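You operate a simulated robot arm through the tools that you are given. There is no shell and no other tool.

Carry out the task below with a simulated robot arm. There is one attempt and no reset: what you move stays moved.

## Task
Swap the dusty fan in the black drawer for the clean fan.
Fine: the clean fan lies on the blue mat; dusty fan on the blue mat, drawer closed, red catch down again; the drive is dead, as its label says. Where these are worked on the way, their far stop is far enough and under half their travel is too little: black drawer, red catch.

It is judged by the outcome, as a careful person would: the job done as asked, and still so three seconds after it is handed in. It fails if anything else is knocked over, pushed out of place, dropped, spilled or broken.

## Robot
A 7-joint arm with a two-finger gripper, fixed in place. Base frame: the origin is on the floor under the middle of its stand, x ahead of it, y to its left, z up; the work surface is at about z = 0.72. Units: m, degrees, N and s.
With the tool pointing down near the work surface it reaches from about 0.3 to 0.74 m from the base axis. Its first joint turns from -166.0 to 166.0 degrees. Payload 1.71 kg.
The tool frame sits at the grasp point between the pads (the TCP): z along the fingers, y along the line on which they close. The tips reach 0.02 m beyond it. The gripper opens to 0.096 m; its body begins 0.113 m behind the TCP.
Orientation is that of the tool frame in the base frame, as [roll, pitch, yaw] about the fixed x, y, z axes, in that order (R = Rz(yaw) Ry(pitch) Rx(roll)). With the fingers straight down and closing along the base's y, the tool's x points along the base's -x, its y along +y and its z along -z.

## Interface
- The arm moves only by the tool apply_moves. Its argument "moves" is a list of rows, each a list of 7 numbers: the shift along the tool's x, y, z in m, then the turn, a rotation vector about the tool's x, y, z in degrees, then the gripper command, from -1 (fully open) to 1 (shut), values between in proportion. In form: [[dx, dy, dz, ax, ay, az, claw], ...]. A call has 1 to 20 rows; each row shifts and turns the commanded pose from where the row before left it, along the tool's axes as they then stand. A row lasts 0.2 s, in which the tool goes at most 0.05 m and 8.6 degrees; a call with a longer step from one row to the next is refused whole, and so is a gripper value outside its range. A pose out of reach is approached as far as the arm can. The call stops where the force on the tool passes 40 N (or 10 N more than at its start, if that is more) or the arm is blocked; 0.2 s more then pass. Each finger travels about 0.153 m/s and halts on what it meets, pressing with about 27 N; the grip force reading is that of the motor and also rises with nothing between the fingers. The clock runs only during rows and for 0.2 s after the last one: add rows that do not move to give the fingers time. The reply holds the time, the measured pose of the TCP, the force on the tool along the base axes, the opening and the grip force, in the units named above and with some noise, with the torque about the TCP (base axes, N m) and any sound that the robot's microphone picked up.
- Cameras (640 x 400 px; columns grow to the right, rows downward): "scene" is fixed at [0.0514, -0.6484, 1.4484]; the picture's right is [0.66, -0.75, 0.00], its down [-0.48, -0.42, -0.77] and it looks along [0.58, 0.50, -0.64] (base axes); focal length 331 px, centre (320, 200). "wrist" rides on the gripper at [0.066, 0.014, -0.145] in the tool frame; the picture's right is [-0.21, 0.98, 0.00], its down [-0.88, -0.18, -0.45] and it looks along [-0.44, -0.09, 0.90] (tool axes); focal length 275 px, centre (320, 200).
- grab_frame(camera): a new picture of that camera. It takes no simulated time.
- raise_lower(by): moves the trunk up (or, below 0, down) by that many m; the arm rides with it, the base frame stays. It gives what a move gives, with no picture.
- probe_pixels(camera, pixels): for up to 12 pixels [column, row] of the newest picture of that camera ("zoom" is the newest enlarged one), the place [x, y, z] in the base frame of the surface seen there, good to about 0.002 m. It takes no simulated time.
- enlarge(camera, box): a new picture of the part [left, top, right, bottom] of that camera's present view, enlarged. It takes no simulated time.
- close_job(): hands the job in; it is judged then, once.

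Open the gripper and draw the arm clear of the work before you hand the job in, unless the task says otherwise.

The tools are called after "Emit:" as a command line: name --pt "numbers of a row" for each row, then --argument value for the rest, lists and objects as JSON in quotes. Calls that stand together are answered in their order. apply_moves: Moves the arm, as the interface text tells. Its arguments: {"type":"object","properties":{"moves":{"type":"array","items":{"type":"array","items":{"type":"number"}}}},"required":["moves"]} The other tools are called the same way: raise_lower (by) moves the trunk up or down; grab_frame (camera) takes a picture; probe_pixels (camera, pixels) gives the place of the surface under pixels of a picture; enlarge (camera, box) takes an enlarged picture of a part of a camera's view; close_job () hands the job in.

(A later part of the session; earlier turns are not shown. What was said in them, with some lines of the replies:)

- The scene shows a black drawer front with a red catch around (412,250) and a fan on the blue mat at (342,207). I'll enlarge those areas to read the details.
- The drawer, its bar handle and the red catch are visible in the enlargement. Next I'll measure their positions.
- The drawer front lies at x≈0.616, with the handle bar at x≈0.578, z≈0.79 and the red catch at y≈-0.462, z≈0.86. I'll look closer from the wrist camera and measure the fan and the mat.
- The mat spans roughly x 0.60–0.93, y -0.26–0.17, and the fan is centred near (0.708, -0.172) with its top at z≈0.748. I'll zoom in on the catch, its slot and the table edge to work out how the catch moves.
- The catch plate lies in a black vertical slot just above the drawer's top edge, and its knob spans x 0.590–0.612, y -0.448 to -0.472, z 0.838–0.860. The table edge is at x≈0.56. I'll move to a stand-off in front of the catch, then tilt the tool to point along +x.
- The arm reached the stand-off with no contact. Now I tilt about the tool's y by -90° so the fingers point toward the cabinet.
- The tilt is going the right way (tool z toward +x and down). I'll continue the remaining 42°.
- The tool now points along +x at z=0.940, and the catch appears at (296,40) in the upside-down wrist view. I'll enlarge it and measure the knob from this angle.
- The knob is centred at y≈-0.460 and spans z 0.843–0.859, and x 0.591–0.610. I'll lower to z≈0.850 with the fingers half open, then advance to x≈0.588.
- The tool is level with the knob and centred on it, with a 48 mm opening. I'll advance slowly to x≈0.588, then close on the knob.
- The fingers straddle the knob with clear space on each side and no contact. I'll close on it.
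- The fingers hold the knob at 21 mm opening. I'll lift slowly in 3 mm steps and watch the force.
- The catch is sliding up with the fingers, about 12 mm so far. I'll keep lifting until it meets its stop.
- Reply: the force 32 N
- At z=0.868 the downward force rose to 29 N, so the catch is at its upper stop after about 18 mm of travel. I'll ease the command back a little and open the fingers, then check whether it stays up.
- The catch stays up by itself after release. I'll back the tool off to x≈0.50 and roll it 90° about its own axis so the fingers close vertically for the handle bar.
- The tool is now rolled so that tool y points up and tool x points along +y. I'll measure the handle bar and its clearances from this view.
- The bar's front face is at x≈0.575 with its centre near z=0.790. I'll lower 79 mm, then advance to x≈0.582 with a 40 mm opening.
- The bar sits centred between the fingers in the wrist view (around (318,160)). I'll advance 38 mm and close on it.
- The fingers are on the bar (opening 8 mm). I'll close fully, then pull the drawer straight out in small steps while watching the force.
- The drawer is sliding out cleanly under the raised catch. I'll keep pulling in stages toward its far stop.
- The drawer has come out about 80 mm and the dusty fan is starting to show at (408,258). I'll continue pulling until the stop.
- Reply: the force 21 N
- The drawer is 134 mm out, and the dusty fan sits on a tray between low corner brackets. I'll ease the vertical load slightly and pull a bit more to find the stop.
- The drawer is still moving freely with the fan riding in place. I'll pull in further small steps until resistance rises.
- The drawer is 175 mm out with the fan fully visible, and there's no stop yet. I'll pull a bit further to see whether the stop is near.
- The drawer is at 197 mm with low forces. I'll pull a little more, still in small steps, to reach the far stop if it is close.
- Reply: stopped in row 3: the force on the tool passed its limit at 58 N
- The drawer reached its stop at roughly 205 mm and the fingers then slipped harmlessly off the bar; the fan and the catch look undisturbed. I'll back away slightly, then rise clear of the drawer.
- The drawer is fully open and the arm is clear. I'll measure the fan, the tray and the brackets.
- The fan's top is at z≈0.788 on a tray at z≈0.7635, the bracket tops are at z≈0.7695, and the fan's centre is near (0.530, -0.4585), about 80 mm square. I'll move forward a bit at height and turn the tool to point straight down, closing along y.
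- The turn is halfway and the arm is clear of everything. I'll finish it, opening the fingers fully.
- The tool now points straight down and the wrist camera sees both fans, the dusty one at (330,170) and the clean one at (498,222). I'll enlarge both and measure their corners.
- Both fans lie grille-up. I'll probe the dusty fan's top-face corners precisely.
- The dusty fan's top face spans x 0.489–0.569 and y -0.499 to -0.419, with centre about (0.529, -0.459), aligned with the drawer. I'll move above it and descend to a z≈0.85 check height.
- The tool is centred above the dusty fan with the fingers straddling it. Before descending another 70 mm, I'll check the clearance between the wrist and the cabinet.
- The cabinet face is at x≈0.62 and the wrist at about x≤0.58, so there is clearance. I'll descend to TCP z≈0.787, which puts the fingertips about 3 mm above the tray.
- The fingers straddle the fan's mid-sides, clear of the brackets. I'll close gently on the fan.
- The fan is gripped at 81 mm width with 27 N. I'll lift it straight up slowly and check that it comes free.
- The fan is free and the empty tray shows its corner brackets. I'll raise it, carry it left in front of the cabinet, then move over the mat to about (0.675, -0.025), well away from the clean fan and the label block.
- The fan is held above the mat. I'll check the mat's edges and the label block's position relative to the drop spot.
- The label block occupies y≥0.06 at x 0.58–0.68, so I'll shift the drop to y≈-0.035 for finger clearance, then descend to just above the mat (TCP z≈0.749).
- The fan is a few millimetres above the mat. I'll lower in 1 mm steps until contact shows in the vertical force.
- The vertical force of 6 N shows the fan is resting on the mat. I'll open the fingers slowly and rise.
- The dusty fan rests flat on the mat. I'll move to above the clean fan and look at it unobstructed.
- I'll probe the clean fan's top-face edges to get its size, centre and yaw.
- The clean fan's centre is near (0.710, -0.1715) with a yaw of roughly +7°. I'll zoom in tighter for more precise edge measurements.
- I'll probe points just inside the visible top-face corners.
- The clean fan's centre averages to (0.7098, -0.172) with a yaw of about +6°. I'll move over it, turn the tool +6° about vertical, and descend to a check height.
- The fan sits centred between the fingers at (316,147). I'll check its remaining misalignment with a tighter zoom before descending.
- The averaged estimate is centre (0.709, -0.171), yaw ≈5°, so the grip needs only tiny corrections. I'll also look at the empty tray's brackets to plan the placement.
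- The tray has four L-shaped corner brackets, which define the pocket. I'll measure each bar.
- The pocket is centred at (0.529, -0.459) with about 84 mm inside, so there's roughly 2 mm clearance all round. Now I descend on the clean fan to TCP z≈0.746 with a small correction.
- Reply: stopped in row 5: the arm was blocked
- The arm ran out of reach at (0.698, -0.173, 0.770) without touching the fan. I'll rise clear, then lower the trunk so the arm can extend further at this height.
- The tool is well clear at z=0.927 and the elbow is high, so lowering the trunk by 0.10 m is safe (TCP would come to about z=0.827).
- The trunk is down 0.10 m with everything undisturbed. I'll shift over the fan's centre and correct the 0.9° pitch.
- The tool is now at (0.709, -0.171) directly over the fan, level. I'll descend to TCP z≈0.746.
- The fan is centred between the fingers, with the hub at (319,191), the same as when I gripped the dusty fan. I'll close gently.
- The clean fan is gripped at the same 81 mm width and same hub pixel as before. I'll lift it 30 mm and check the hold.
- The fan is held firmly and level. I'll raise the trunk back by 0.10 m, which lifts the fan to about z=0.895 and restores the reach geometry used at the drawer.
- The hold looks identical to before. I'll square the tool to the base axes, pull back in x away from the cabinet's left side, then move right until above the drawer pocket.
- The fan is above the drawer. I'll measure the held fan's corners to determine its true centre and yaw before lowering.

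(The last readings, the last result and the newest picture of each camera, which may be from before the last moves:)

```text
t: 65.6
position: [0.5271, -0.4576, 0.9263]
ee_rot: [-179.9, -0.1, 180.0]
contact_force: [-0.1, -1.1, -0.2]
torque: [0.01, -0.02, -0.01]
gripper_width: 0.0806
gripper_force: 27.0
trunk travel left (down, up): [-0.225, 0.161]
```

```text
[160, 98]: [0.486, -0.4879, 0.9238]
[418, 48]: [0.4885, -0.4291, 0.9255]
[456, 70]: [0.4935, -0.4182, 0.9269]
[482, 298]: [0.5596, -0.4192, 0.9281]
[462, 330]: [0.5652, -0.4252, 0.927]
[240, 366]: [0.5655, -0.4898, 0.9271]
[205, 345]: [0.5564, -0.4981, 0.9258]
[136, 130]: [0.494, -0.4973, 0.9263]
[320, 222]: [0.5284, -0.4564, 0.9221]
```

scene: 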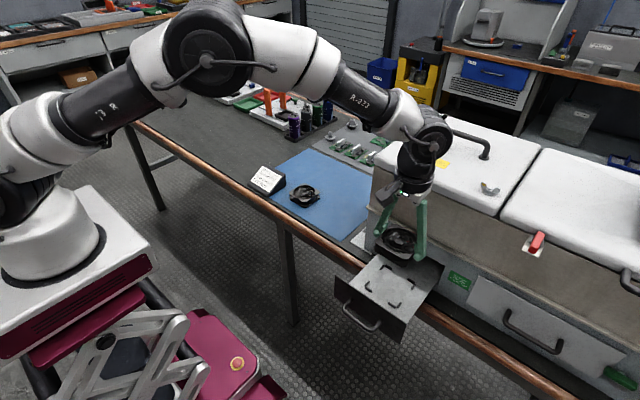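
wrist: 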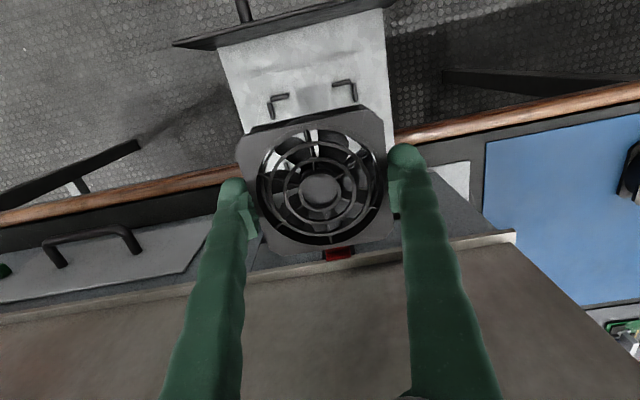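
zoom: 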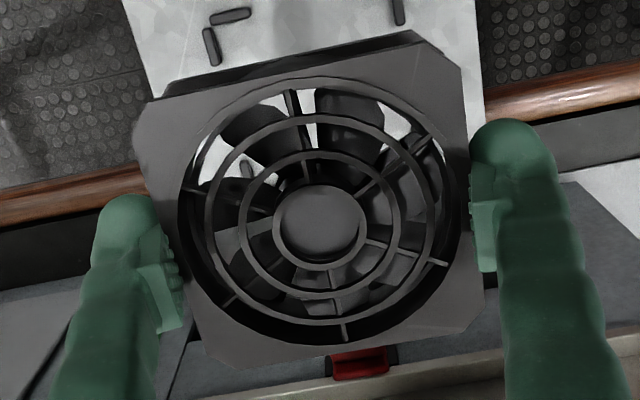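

The held fan is centred at about (0.526, -0.458) with yaw within 1° of square. I'll correct by +2 mm in x and -1 mm in y, and descend to z≈0.800, just above the brackets.

Emit:
apply_moves --pt "-0.002 -0.001 0.015 0 0 0 -0.4" --pt "0 0 0.025 0 0 0 -0.4" --pt "0 0 0.025 0 0 0 -0.4" --pt "0 0 0.025 0 0 0 -0.4" --pt "0 0 0.02 0 0 0 -0.4" --pt "0 0 0.016 0 0 0 -0.4" --pt "0 0 0 0 0 0 -0.4" --pt "0 0 0 0 0 0 -0.4"

Emit:
enlarge --camera "wrist" --box '[220, 60, 420, 270]'

Emit:
enlarge --camera "scene" --box '[350, 230, 440, 300]'

```text
t: 67.4
position: [0.5304, -0.4602, 0.7989]
ee_rot: [-179.8, -0.1, 179.9]
contact_force: [0.1, 1.0, -1.3]
torque: [-0.01, -0.01, 0.02]
gripper_width: 0.0804
gripper_force: 27.0
trunk travel left (down, up): [-0.225, 0.161]
```

```text
1.90 times, centred on (320, 165) of wrist
```

zoom: 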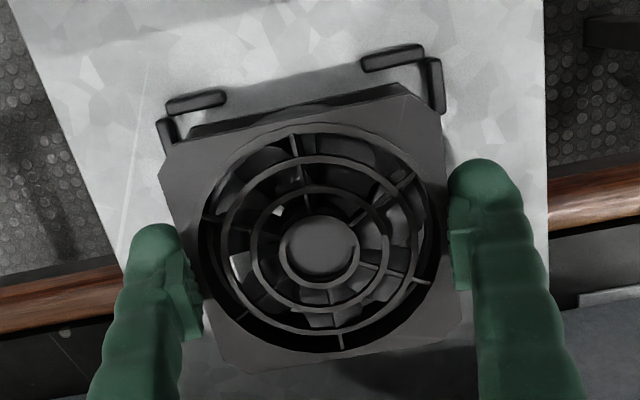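

```text
5.71 times, centred on (395, 265) of scene
```

zoom: 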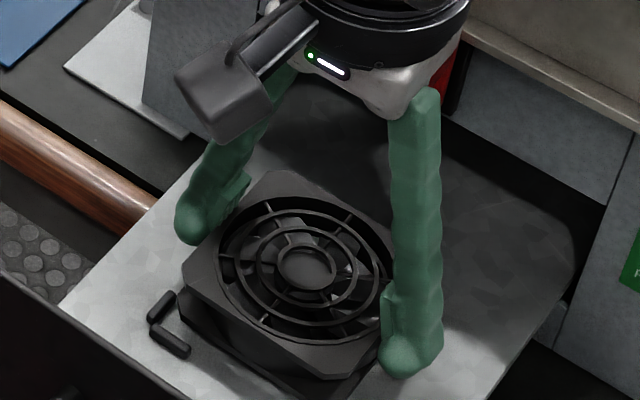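

The fan hovers just above the brackets. I'll take extra readings and probe both the fan corners and the brackets from this pose to refine the alignment.

Emit:
apply_moves --pt "0 0 0 0 0 0 -0.4"

Emit:
enlarge --camera "wrist" --box '[220, 60, 420, 270]'

Emit:
probe_pixels --camera "zoom" --pixels '[[185, 138], [403, 95], [438, 115], [460, 310], [443, 338], [250, 370], [222, 352], [163, 168], [195, 100], [392, 57], [165, 128], [436, 85]]'

```text
t: 67.8
position: [0.5306, -0.4605, 0.7996]
ee_rot: [-179.9, -0.1, -179.9]
contact_force: [-0.4, -0.2, -0.6]
torque: [0.0, 0.01, -0.02]
gripper_width: 0.0805
gripper_force: 26.7
trunk travel left (down, up): [-0.225, 0.161]
```

```text
1.90 times, centred on (320, 165) of wrist
```

zoom: 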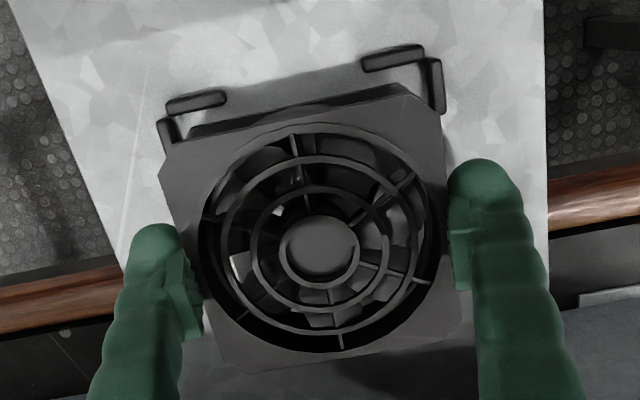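

```text
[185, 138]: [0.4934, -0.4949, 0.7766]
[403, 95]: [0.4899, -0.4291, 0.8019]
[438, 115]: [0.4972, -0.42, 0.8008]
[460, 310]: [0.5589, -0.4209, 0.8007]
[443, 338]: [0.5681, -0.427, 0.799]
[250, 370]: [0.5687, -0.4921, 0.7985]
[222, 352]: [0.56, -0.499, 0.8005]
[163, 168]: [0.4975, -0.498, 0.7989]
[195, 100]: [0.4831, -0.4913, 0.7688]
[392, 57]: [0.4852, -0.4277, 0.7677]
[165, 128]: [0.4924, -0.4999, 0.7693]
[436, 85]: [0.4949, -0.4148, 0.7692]
```

The fan's centre reads (0.529, -0.4595) against the pocket's (0.529, -0.459). I'll nudge by +1 mm in y and -0.7 mm in x, then lower in small steps, watching the force.

Emit:
apply_moves --pt "0.0007 0.001 0 0 0 0 -0.4" --pt "0 0 0.003 0 0 0 -0.4" --pt "0 0 0.003 0 0 0 -0.4" --pt "0 0 0.002 0 0 0 -0.4" --pt "0 0 0.002 0 0 0 -0.4" --pt "0 0 0 0 0 0 -0.4"

Emit:
enlarge --camera "scene" --box '[350, 230, 440, 300]'

Emit:
enlarge --camera "wrist" --box '[220, 60, 420, 270]'

```text
t: 69.2
position: [0.5289, -0.4585, 0.7878]
ee_rot: [-179.9, -0.2, 180.0]
contact_force: [0.2, -0.7, -0.9]
torque: [0.0, 0.0, 0.01]
gripper_width: 0.0803
gripper_force: 27.4
trunk travel left (down, up): [-0.225, 0.161]
```

```text
5.71 times, centred on (395, 265) of scene
```

zoom: 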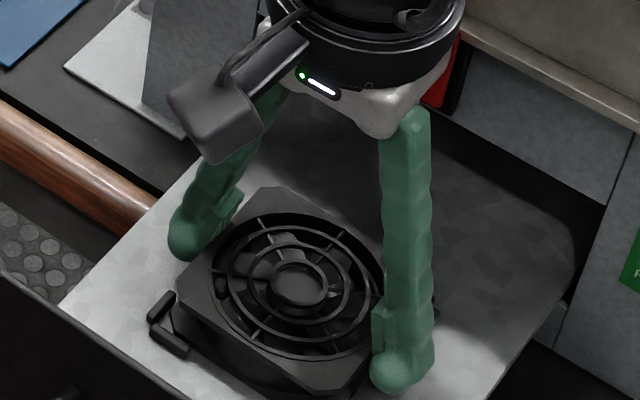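

```text
1.90 times, centred on (320, 165) of wrist
```

zoom: 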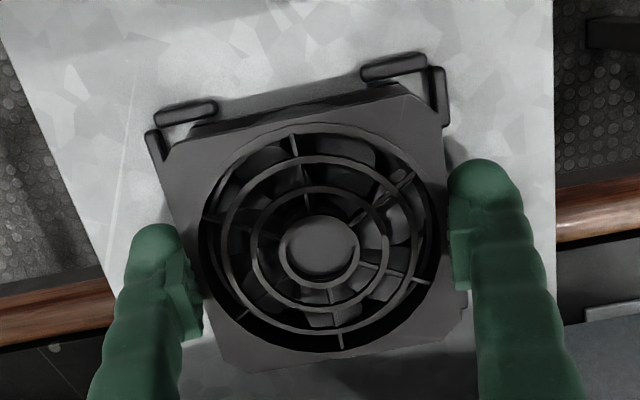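

At z=0.788 the fan has entered between the brackets with no contact force. I'll lower the last millimetre or two until it rests on the tray.

Emit:
apply_moves --pt "0 0 0.001 0 0 0 -0.4" --pt "0 0 0.001 0 0 0 -0.4" --pt "0 0 0 0 0 0 -0.4"

```text
t: 70.0
position: [0.5292, -0.4595, 0.7892]
ee_rot: [-179.9, 0.0, 179.9]
contact_force: [-1.0, 0.7, 6.7]
torque: [0.04, 0.2, -0.02]
gripper_width: 0.0802
gripper_force: 26.8
trunk travel left (down, up): [-0.225, 0.161]
```

The vertical force rose to 6.7 N at z≈0.788, matching the tray level rather than the bracket tops, so the fan is seated. I'll open the fingers and rise straight up.

Emit:
apply_moves --pt "0 0 0 0 0 0 -0.6" --pt "0 0 0 0 0 0 -0.75" --pt "0 0 0 0 0 0 -0.9" --pt "0 0 0 0 0 0 -1" --pt "0 0 0 0 0 0 -1" --pt "0 0 -0.01 0 0 0 -1" --pt "0 0 -0.02 0 0 0 -1" --pt "0 0 -0.03 0 0 0 -1" --pt "0 0 -0.03 0 0 0 -1" --pt "0 0 -0.03 0 0 0 -1" --pt "0 0 -0.03 0 0 0 -1" --pt "0 0 0 0 0 0 -1"

Emit:
grab_frame --camera "wrist"

Emit:
enlarge --camera "scene" --box '[340, 230, 450, 310]'

```text
t: 72.6
position: [0.5317, -0.4604, 0.9372]
ee_rot: [-179.9, -0.2, 180.0]
contact_force: [0.7, -0.7, 0.1]
torque: [-0.01, 0.0, 0.01]
gripper_width: 0.0961
gripper_force: 0.0
trunk travel left (down, up): [-0.225, 0.161]
```

```text
taken
```

wrist: 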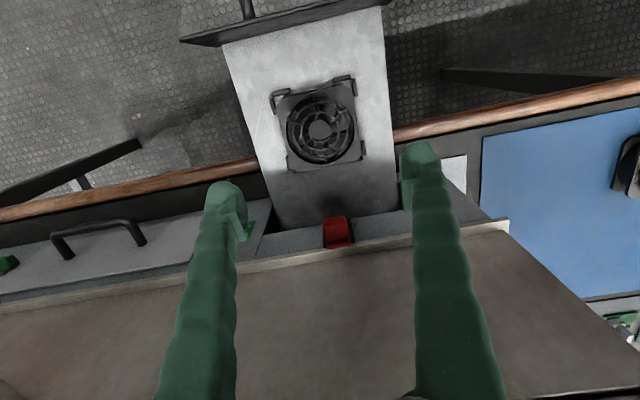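

```text
5.00 times, centred on (395, 270) of scene
```

zoom: 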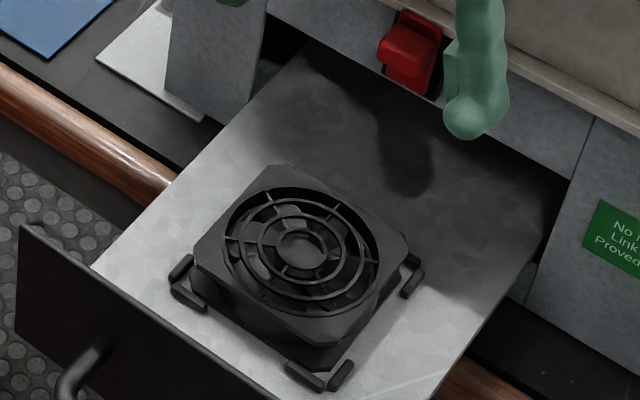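

The clean fan appears seated in the pocket. I'll verify with a zoom and height probes at its corners.

Emit:
enlarge --camera "wrist" --box '[260, 65, 380, 185]'

Emit:
probe_pixels --camera "zoom" --pixels '[[205, 120], [410, 80], [430, 270], [245, 305], [318, 200], [200, 90], [415, 55]]'

```text
3.33 times, centred on (320, 125) of wrist
```

zoom: 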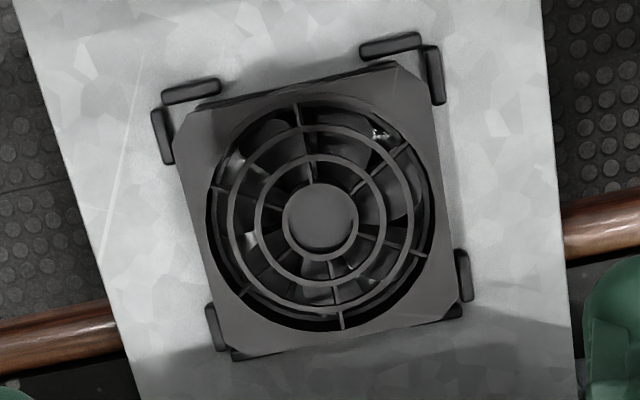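

```text
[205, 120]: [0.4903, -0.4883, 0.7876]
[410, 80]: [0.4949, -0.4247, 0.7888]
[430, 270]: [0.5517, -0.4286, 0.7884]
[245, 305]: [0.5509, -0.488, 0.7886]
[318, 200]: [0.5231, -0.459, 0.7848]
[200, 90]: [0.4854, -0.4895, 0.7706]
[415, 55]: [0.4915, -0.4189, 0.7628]
```

All corners read z≈0.788, so the clean fan sits flat inside the brackets. Next I reverse the earlier path: rise and pull back, then turn the tool back to horizontal to push the drawer shut by its handle.

Emit:
apply_moves --pt "0.0174 0 -0.018 0 0 0 -1" --pt "0.0174 0 -0.018 0 0 0 -0.5" --pt "0.0174 0 -0.018 0 0 0 0" --pt "0.0174 0 -0.018 0 0 0 0" --pt "0.0174 0 -0.018 0 0 0 0" --pt "0 0 0 -4.619 -4.619 4.619 0" --pt "0 0 0 -4.619 -4.619 4.619 0" --pt "0 0 0 -4.619 -4.619 4.619 0" --pt "0 0 0 -4.619 -4.619 4.619 0" --pt "0 0 0 -4.619 -4.619 4.619 0" --pt "0 0 0 -4.619 -4.619 4.619 0" --pt "0 0 0 -4.619 -4.619 4.619 0"

```text
t: 75.2
position: [0.4417, -0.4593, 1.027]
ee_rot: [138.5, 19.4, 138.3]
contact_force: [0.1, 0.6, -0.1]
torque: [0.01, -0.02, 0.01]
gripper_width: 0.0483
gripper_force: 0.1
trunk travel left (down, up): [-0.225, 0.161]
```

The turn is about halfway with no contact. I'll finish it and then pull back to x≈0.32.

Emit:
apply_moves --pt "0 0 0 -4.619 -4.619 4.619 0" --pt "0 0 0 -4.619 -4.619 4.619 0" --pt "0 0 0 -4.619 -4.619 4.619 0" --pt "0 0 0 -4.619 -4.619 4.619 0" --pt "0 0 0 -4.619 -4.619 4.619 0" --pt "0 0 0 -4.619 -4.619 4.619 0" --pt "0 0 0 -4.619 -4.619 4.619 0" --pt "0 0 0 -4.619 -4.619 4.619 0" --pt "0 0 -0.03 0 0 0 0" --pt "0 0 -0.03 0 0 0 0" --pt "0 0 -0.03 0 0 0 0" --pt "0 0 -0.03 0 0 0 0" --pt "0 0 0 0 0 0 0"

Emit:
grab_frame --camera "scene"

Emit:
grab_frame --camera "wrist"

```text
t: 78.0
position: [0.3216, -0.4576, 1.0282]
ee_rot: [90.1, 0.0, 90.0]
contact_force: [0.2, 0.7, -0.4]
torque: [-0.03, -0.01, -0.02]
gripper_width: 0.048
gripper_force: 0.2
trunk travel left (down, up): [-0.225, 0.161]
```

```text
taken
```

scene: 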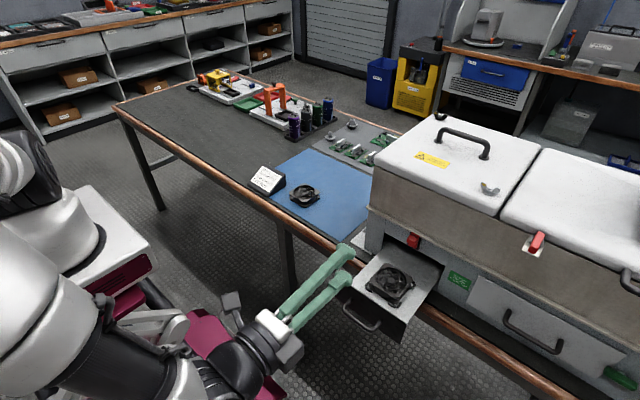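

```text
taken
```

wrist: 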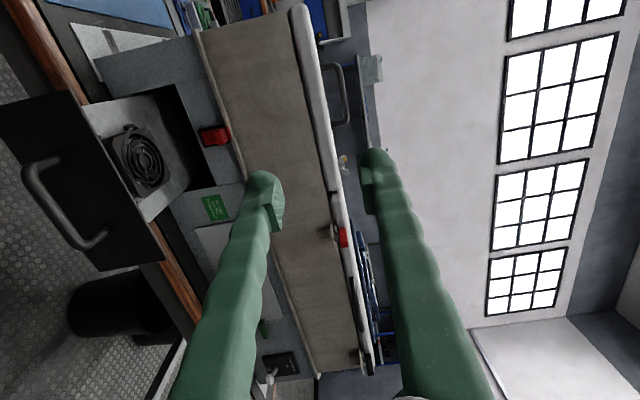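

The tool is horizontal again, behind the handle's plane. I'll measure where the handle bar is now.

Emit:
enlarge --camera "scene" --box '[320, 270, 420, 350]'

Emit:
probe_pixels --camera "wrist" --pixels '[[32, 180], [45, 205], [62, 230], [75, 243], [90, 240], [60, 160], [100, 180], [140, 230]]'

```text
5.00 times, centred on (370, 310) of scene
```

zoom: 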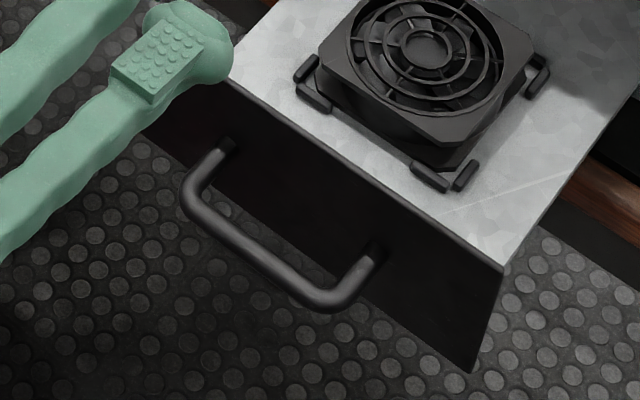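

```text
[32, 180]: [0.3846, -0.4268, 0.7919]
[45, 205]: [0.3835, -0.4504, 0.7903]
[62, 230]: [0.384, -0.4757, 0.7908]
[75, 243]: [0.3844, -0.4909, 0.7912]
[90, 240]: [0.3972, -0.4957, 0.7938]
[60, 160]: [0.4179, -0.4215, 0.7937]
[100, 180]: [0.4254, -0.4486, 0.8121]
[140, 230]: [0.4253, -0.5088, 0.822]
```

The bar's face is at x≈0.384, z≈0.791, and the panel at x≈0.425. I'll lower to bar height in front of it, then advance so the bar lies between the fingers.

Emit:
apply_moves --pt "0 -0.03 0 0 0 0 0.15" --pt "0 -0.03 0 0 0 0 0.15" --pt "0 -0.03 0 0 0 0 0.15" --pt "0 -0.03 0 0 0 0 0.15" --pt "0 -0.03 0 0 0 0 0.15" --pt "0 -0.03 0 0 0 0 0.15" --pt "0 -0.03 0 0 0 0 0.15" --pt "0 -0.028 0 0 0 0 0.15" --pt "0 0 0 0 0 0 0.15"

Emit:
grab_frame --camera "wrist"

Emit:
enlarge --camera "scene" --box '[300, 250, 440, 350]'

```text
t: 80.0
position: [0.323, -0.4586, 0.7898]
ee_rot: [89.9, 0.1, 89.9]
contact_force: [-0.4, -0.1, -0.7]
torque: [0.02, -0.01, -0.02]
gripper_width: 0.0406
gripper_force: 0.1
trunk travel left (down, up): [-0.225, 0.161]
```

```text
taken
```

wrist: 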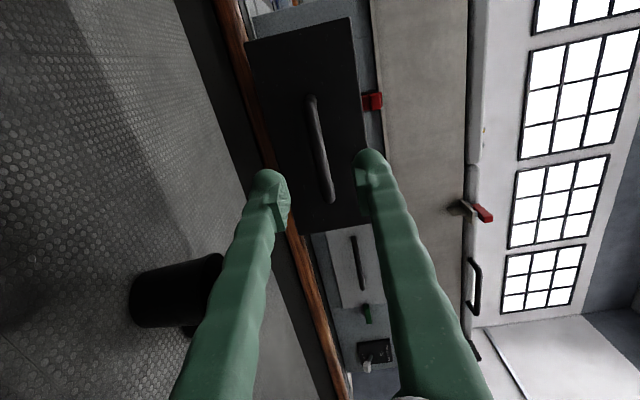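

```text
4.00 times, centred on (370, 300) of scene
```

zoom: 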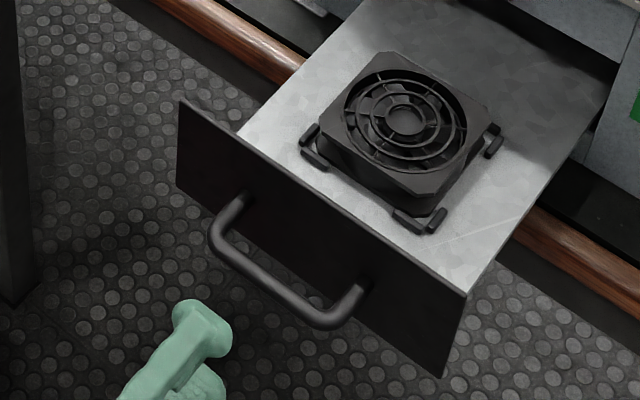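

The bar lies between the fingers in the wrist view (around (318,150)). I'll advance 67 mm to x≈0.390 and close on it.

Emit:
apply_moves --pt "0 0 0.02 0 0 0 0.15" --pt "0 0 0.02 0 0 0 0.15" --pt "0 0 0.015 0 0 0 0.15" --pt "0 0 0.012 0 0 0 0.15" --pt "0 0 0 0 0 0 0.15" --pt "0 0 0 0 0 0 0.5" --pt "0 0 0 0 0 0 0.9" --pt "0 0 0 0 0 0 1" --pt "0 0 0 0 0 0 1"

Emit:
enlarge --camera "scene" --box '[300, 250, 440, 350]'

```text
t: 82.0
position: [0.3888, -0.4581, 0.7895]
ee_rot: [90.1, 0.1, 89.9]
contact_force: [1.0, 0.4, -3.9]
torque: [0.0, 0.01, -0.04]
gripper_width: 0.006
gripper_force: 33.7
trunk travel left (down, up): [-0.225, 0.161]
```

```text
4.00 times, centred on (370, 300) of scene
```

zoom: 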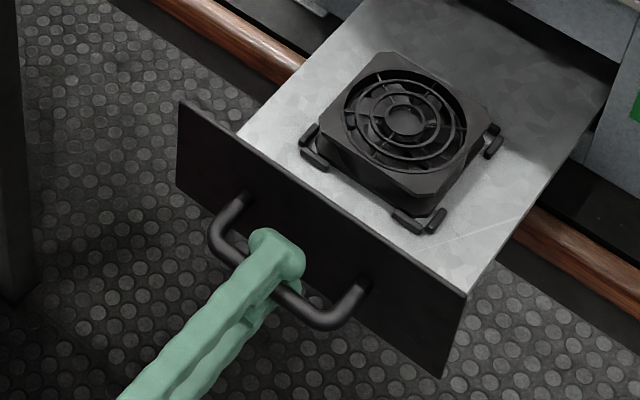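

The bar is gripped. I'll push the drawer in gently in 8–10 mm steps, keeping the fan steady, and check midway.

Emit:
apply_moves --pt "0 0 0.004 0 0 0 1" --pt "0 0 0.007 0 0 0 1" --pt "0 0 0.009 0 0 0 1" --pt "0 0 0.01 0 0 0 1" --pt "0 0 0.01 0 0 0 1" --pt "0 0 0.01 0 0 0 1" --pt "0 0 0.01 0 0 0 1" --pt "0 0 0.009 0 0 0 1" --pt "0 0 0.006 0 0 0 1"

Emit:
enlarge --camera "scene" --box '[330, 220, 470, 320]'

```text
t: 84.0
position: [0.4648, -0.4573, 0.7893]
ee_rot: [90.1, -0.1, 90.0]
contact_force: [-0.4, 0.3, -8.9]
torque: [-0.01, 0.02, 0.41]
gripper_width: 0.0061
gripper_force: 34.4
trunk travel left (down, up): [-0.225, 0.161]
```

```text
4.00 times, centred on (400, 270) of scene
```

zoom: 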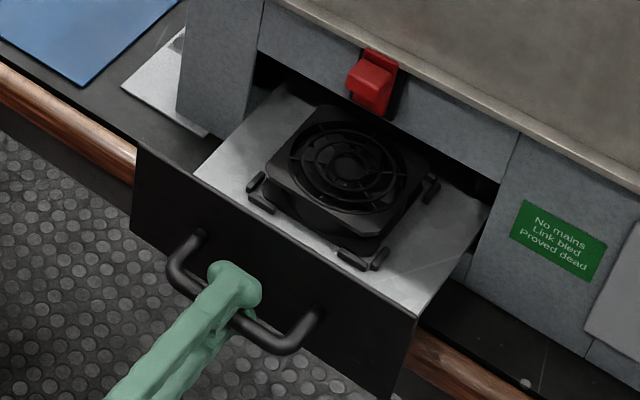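

The drawer is sliding in smoothly and the fan stays in its pocket. I'll continue pushing toward closed.

Emit:
apply_moves --pt "0 -0.0005 0.006 0 0 0 1" --pt "0 0 0.009 0 0 0 1" --pt "0 0 0.01 0 0 0 1" --pt "0 0 0.01 0 0 0 1" --pt "0 0 0.01 0 0 0 1" --pt "0 0 0.01 0 0 0 1" --pt "0 0 0.01 0 0 0 1" --pt "0 0 0.008 0 0 0 1" --pt "0 0 0.006 0 0 0 1"

Emit:
enlarge --camera "scene" --box '[330, 200, 470, 300]'

```text
t: 86.0
position: [0.5449, -0.459, 0.7894]
ee_rot: [90.0, -0.1, 90.0]
contact_force: [-0.7, 10.8, -2.1]
torque: [0.05, 0.01, -0.1]
gripper_width: 0.006
gripper_force: 34.1
trunk travel left (down, up): [-0.225, 0.161]
```

```text
4.00 times, centred on (400, 250) of scene
```

zoom: 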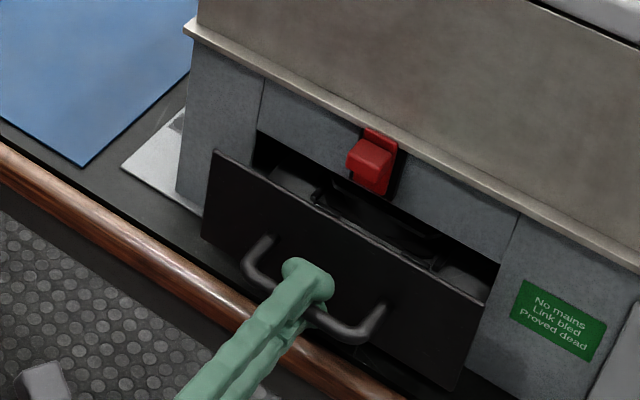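

About 36 mm remains. I'll push on in smaller steps until the drawer meets its closed stop.

Emit:
apply_moves --pt "0 0 0.006 0 0 0 1" --pt "0 0 0.007 0 0 0 1" --pt "0 0 0.007 0 0 0 1" --pt "0 0 0.006 0 0 0 1" --pt "0 0 0.004 0 0 0 1" --pt "0 0 0.003 0 0 0 1" --pt "0 0 0 0 0 0 1"

Emit:
enlarge --camera "scene" --box '[350, 200, 470, 290]'

```text
t: 87.6
position: [0.5763, -0.4588, 0.7888]
ee_rot: [89.9, 0.1, 90.0]
contact_force: [-0.5, 12.7, -1.0]
torque: [0.03, 0.01, 0.01]
gripper_width: 0.0061
gripper_force: 33.8
trunk travel left (down, up): [-0.225, 0.161]
```

```text
4.44 times, centred on (410, 245) of scene
```

zoom: 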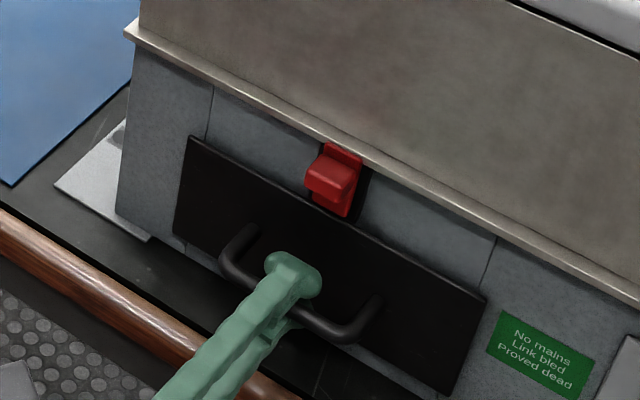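

The drawer looks almost closed. I'll continue in 1.5 mm steps until the x force rises against the stop.

Emit:
apply_moves --pt "0 0 0.0015 0 0 0 1" --pt "0 0 0.0015 0 0 0 1" --pt "0 0 0.0015 0 0 0 1" --pt "0 0 0 0 0 0 1"

Emit:
enlarge --camera "scene" --box '[360, 200, 500, 300]'

Emit:
probe_pixels --camera "zoom" --pixels '[[130, 130], [115, 200], [375, 265], [355, 340], [160, 160], [320, 250]]'

```text
t: 88.6
position: [0.5794, -0.4586, 0.789]
ee_rot: [89.9, 0.1, 89.9]
contact_force: [-4.6, 10.1, -0.1]
torque: [0.05, -0.01, 0.01]
gripper_width: 0.0059
gripper_force: 33.7
trunk travel left (down, up): [-0.225, 0.161]
```

```text
4.00 times, centred on (430, 250) of scene
```

zoom: 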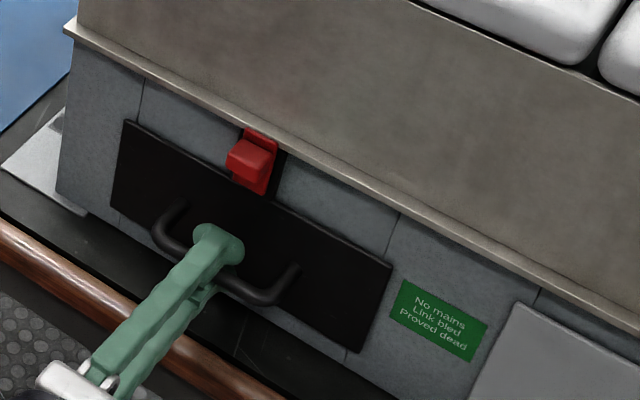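

```text
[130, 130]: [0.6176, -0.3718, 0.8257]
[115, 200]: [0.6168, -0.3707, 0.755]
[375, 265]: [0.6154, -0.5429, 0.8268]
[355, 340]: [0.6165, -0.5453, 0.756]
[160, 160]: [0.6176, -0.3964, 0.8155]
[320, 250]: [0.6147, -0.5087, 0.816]
```

The panel reads x≈0.6165, the same as at the start, and the x force is just beginning to rise. I'll press 2 mm more to seat it firmly, then ease off.

Emit:
apply_moves --pt "0 0 0.001 0 0 0 1" --pt "0 0 0.001 0 0 0 1" --pt "0 0 0 0 0 0 1"

```text
t: 89.4
position: [0.5805, -0.4573, 0.788]
ee_rot: [90.0, 0.1, 89.8]
contact_force: [-25.8, 16.1, -0.7]
torque: [-0.02, -0.02, 0.13]
gripper_width: 0.0058
gripper_force: 34.5
trunk travel left (down, up): [-0.225, 0.161]
```

The force of -26 N confirms the closed stop. I'll relax the push, open the fingers and back straight off.

Emit:
apply_moves --pt "0 0 -0.001 0 0 0 1" --pt "0 0 -0.0005 0 0 0 1" --pt "0 0 0 0 0 0 0.7" --pt "0 0 0 0 0 0 0.4" --pt "0 0 0 0 0 0 0.15" --pt "0 0 0 0 0 0 0.15" --pt "0 0 -0.015 0 0 0 0.15" --pt "0 0 -0.02 0 0 0 0.15" --pt "0 0 -0.025 0 0 0 0.15" --pt "0 0 -0.025 0 0 0 0.15" --pt "0 0 0 0 0 0 0.15"

Emit:
enlarge --camera "scene" --box '[360, 200, 500, 300]'

Emit:
grab_frame --camera "wrist"

```text
t: 91.8
position: [0.496, -0.4585, 0.7907]
ee_rot: [90.0, 0.0, 90.0]
contact_force: [0.4, 0.5, -0.3]
torque: [0.01, 0.02, -0.01]
gripper_width: 0.0408
gripper_force: 0.1
trunk travel left (down, up): [-0.225, 0.161]
```

```text
4.00 times, centred on (430, 250) of scene
```

zoom: 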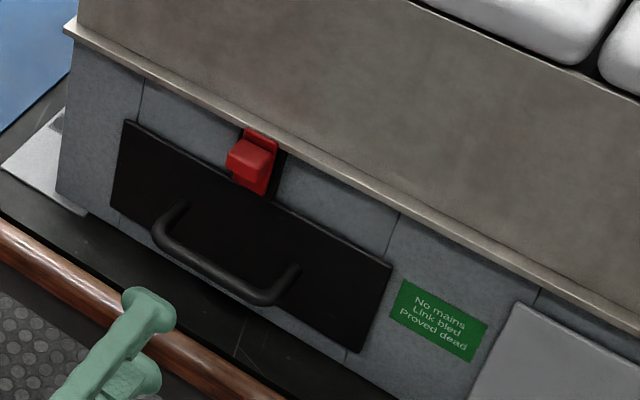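

```text
taken
```

wrist: 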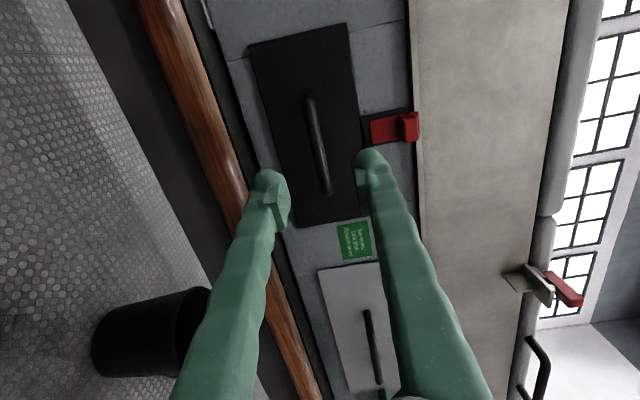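

The drawer is closed flush. Next I rise to the catch's height (z≈0.868) and roll the tool back so the fingers close along y.

Emit:
apply_moves --pt "0 0.02 0 0 0 0 0" --pt "0 0.02 0 0 0 0 0" --pt "0 0.02 0 0 0 0 0" --pt "0 0.017 0 0 0 0 0" --pt "0 0 0 0 0 -8.5 0" --pt "0 0 0 0 0 -8.5 0" --pt "0 0 0 0 0 -8.5 0" --pt "0 0 0 0 0 -8.5 0" --pt "0 0 0 0 0 -8.5 0" --pt "0 0 0 0 0 -8.5 0" --pt "0 0 0 0 0 -8.5 0" --pt "0 0 0 0 0 -8.5 0" --pt "0 0 0 0 0 -8.5 0" --pt "0 0 0 0 0 -8.5 0" --pt "0 0 0 0 0 -5 0" --pt "0 0 0 0 0 0 0"

Emit:
grab_frame --camera "wrist"

Emit:
probe_pixels --camera "scene" --pixels '[[414, 240]]'

```text
t: 95.2
position: [0.4955, -0.4598, 0.8671]
ee_rot: [-78.2, 90.0, -78.4]
contact_force: [-0.4, 0.8, -0.9]
torque: [0.0, 0.03, 0.01]
gripper_width: 0.0481
gripper_force: 0.1
trunk travel left (down, up): [-0.225, 0.161]
```

```text
taken
```

wrist: 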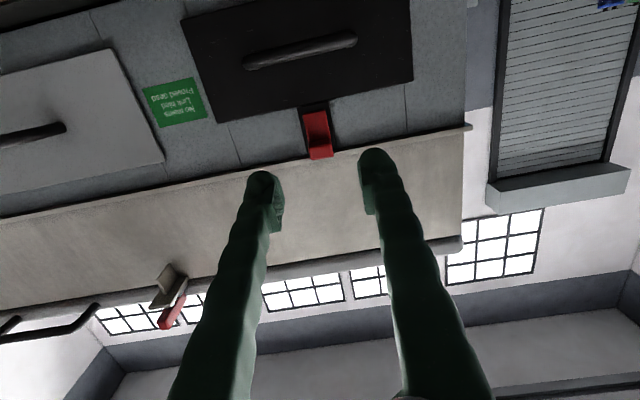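

```text
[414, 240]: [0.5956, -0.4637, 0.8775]
```

The tool is level with the raised knob at (318,150) in the wrist view. I'll advance to x≈0.588 with the fingers at 48 mm.

Emit:
apply_moves --pt "0 0 0.02 0 0 0 0" --pt "0 0 0.02 0 0 0 0" --pt "0 0 0.02 0 0 0 0" --pt "0 0 0.018 0 0 0 0" --pt "0 0 0.014 0 0 0 0" --pt "0 0 0 0 0 0 0"

Emit:
enlarge --camera "scene" --box '[380, 210, 450, 260]'

```text
t: 96.6
position: [0.5893, -0.4588, 0.8654]
ee_rot: [-86.0, 89.9, -86.1]
contact_force: [0.0, -0.4, -0.3]
torque: [-0.01, 0.0, 0.02]
gripper_width: 0.048
gripper_force: 0.1
trunk travel left (down, up): [-0.225, 0.161]
```

```text
8.00 times, centred on (415, 235) of scene
```

zoom: 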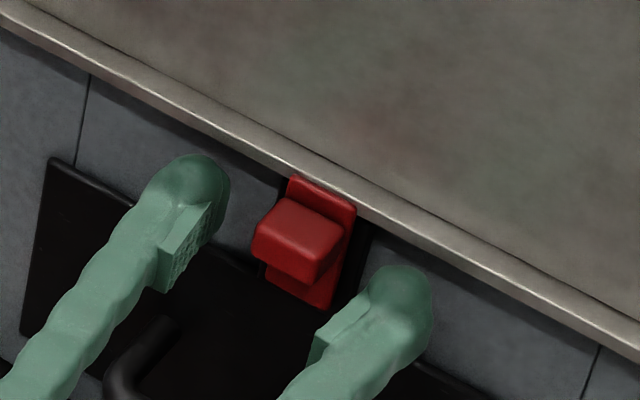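

The fingers straddle the raised knob. I'll shift up 2 mm, close on it, and begin sliding it down in 3 mm steps.

Emit:
apply_moves --pt "-0.002 -0.0005 0 0 0 0 0" --pt "0 0 0 0 0 0 0.4" --pt "0 0 0 0 0 0 0.7" --pt "0 0 0 0 0 0 0.7" --pt "0.003 0 0 0 0 0 0.7" --pt "0.003 0 0 0 0 0 0.7" --pt "0.003 0 0 0 0 0 0.7" --pt "0.003 0 0 0 0 0 0.7"

Emit:
enlarge --camera "scene" --box '[380, 210, 450, 260]'

```text
t: 98.4
position: [0.5887, -0.4597, 0.8561]
ee_rot: [-47.7, 89.9, -47.7]
contact_force: [11.1, -2.1, 2.6]
torque: [0.04, -0.21, -0.04]
gripper_width: 0.0211
gripper_force: 35.4
trunk travel left (down, up): [-0.225, 0.161]
```

```text
8.00 times, centred on (415, 235) of scene
```

zoom: 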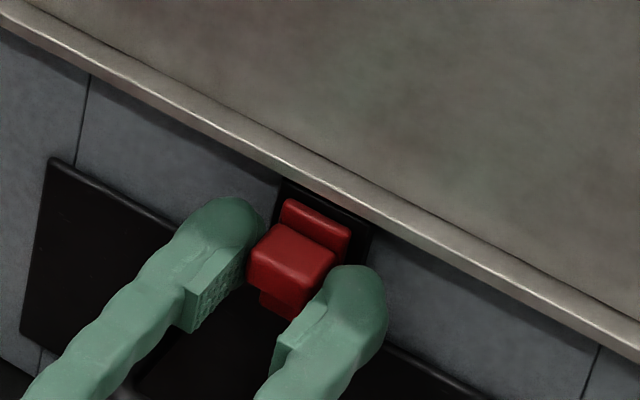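

The catch is sliding down with the fingers, about 12 mm so far. I'll continue until the vertical force shows the lower stop.

Emit:
apply_moves --pt "0.003 0 0 0 0 0 0.7" --pt "0.003 0 0 0 0 0 0.7" --pt "0.002 0 0 0 0 0 0.7" --pt "0.001 0 0 0 0 0 0.7" --pt "0.001 0 0 0 0 0 0.7" --pt "0 0 0 0 0 0 0.7"

Emit:
enlarge --camera "scene" --box '[380, 210, 450, 260]'

```text
t: 99.8
position: [0.5881, -0.4598, 0.8482]
ee_rot: [-27.8, 89.6, -28.0]
contact_force: [6.4, -3.7, 24.6]
torque: [0.01, -0.34, -0.06]
gripper_width: 0.0212
gripper_force: 34.6
trunk travel left (down, up): [-0.225, 0.161]
```

```text
8.00 times, centred on (415, 235) of scene
```

zoom: 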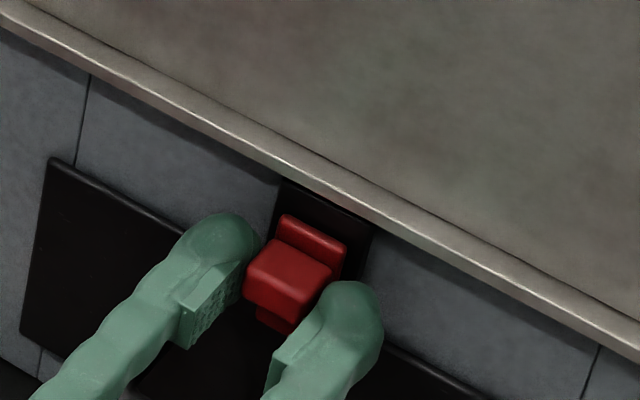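

The upward force of 25 N shows the catch is at its lower stop, and the picture matches its original position. I'll ease off, open the fingers and back away.

Emit:
apply_moves --pt "-0.0015 0 0 0 0 0 0.7" --pt "0 0 0 0 0 0 0.4" --pt "0 0 0 0 0 0 0.1" --pt "0 0 0 0 0 0 0" --pt "0 0 0 0 0 0 0" --pt "0 0 -0.02 0 0 0 0" --pt "0 0 -0.03 0 0 0 0" --pt "0 0 -0.03 0 0 0 0" --pt "0 0 -0.03 0 0 0 0" --pt "0 0 0 0 0 0 0"

Emit:
enlarge --camera "scene" --box '[360, 200, 500, 300]'

Emit:
probe_pixels --camera "zoom" --pixels '[[130, 130], [115, 205], [380, 265], [365, 340], [240, 185], [265, 155], [250, 212], [240, 172], [255, 140]]'

```text
t: 102.0
position: [0.4785, -0.4589, 0.8497]
ee_rot: [-66.8, 90.0, -66.8]
contact_force: [0.2, -0.5, 0.2]
torque: [-0.01, 0.0, 0.0]
gripper_width: 0.048
gripper_force: 0.0
trunk travel left (down, up): [-0.225, 0.161]
```

```text
4.00 times, centred on (430, 250) of scene
```

zoom: 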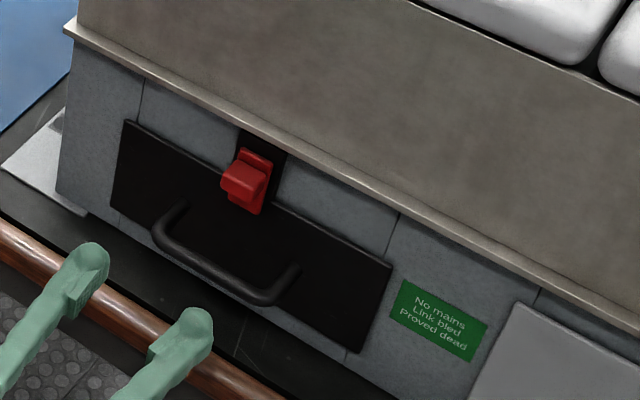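

```text
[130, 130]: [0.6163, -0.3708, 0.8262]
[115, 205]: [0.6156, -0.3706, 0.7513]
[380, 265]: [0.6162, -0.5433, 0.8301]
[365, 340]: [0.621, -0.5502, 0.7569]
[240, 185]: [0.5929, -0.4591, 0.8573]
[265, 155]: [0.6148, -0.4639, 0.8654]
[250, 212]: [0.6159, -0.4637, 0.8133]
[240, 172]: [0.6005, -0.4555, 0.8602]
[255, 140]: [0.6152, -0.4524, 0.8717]
```

The drawer and catch match their original measurements. I'll open the gripper fully, draw the arm well clear, and take a final look at everything.

Emit:
apply_moves --pt "-0.01 0 -0.02 0 0 0 -0.5" --pt "-0.03 0 -0.02 0 0 0 -1" --pt "-0.03 0 -0.02 0 0 0 -1" --pt "-0.03 0 -0.02 0 0 0 -1" --pt "-0.03 0 0 0 0 0 -1" --pt "-0.03 0 0 0 0 0 -1" --pt "0 0 0 0 0 0 -1" --pt "0 0 0 0 0 0 -1"

Emit:
grab_frame --camera "scene"

Emit:
enlarge --camera "scene" --box '[240, 130, 400, 250]'

```text
t: 103.8
position: [0.3975, -0.4602, 1.0068]
ee_rot: [-114.6, 90.0, -114.8]
contact_force: [-0.4, 0.0, -0.7]
torque: [-0.01, -0.02, -0.02]
gripper_width: 0.0961
gripper_force: 0.0
trunk travel left (down, up): [-0.225, 0.161]
```

```text
taken
```

scene: 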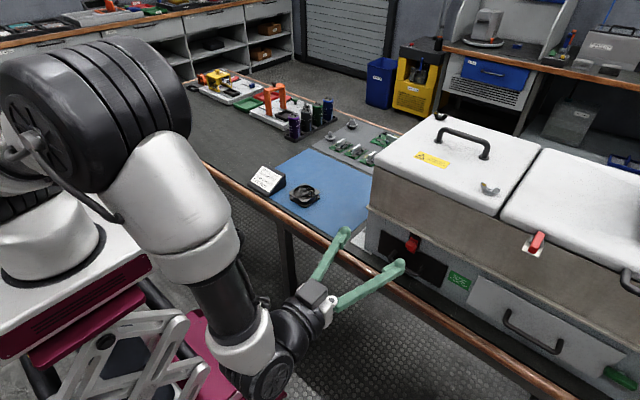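

```text
3.33 times, centred on (320, 190) of scene
```

zoom: 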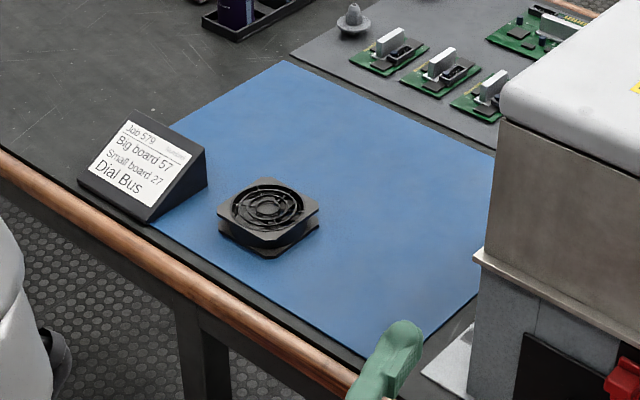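

The final picture shows the dusty fan flat on the mat at (304,195), the drawer shut with the red catch down at (412,243), and nothing else disturbed. The gripper is open and the arm is clear, so I'm handing the job in.

Emit:
close_job

```text
The job is handed in.
```

The fans are swapped and the job is handed in. The clean fan is in the black drawer and the dusty fan is on the blue mat.

- **Clean fan:** it sat flat between the drawer's four corner brackets when I checked, just before closing the drawer.
- **Dusty fan:** it lies flat on the mat, to the left of where the clean fan was.
- **Drawer and catch:** I opened the drawer to its far stop, then pushed it back until it was fully closed. The red catch is back at its lower stop, and both match where they started.
- **Slip at full opening:** the fingers slipped off the handle when the drawer hit its stop. The fan and catch stayed in place.
- **Trunk:** I lowered it by 0.10 m to reach the clean fan, then raised it back.

The final picture showed nothing else moved. The gripper is open and the arm is clear of the work.
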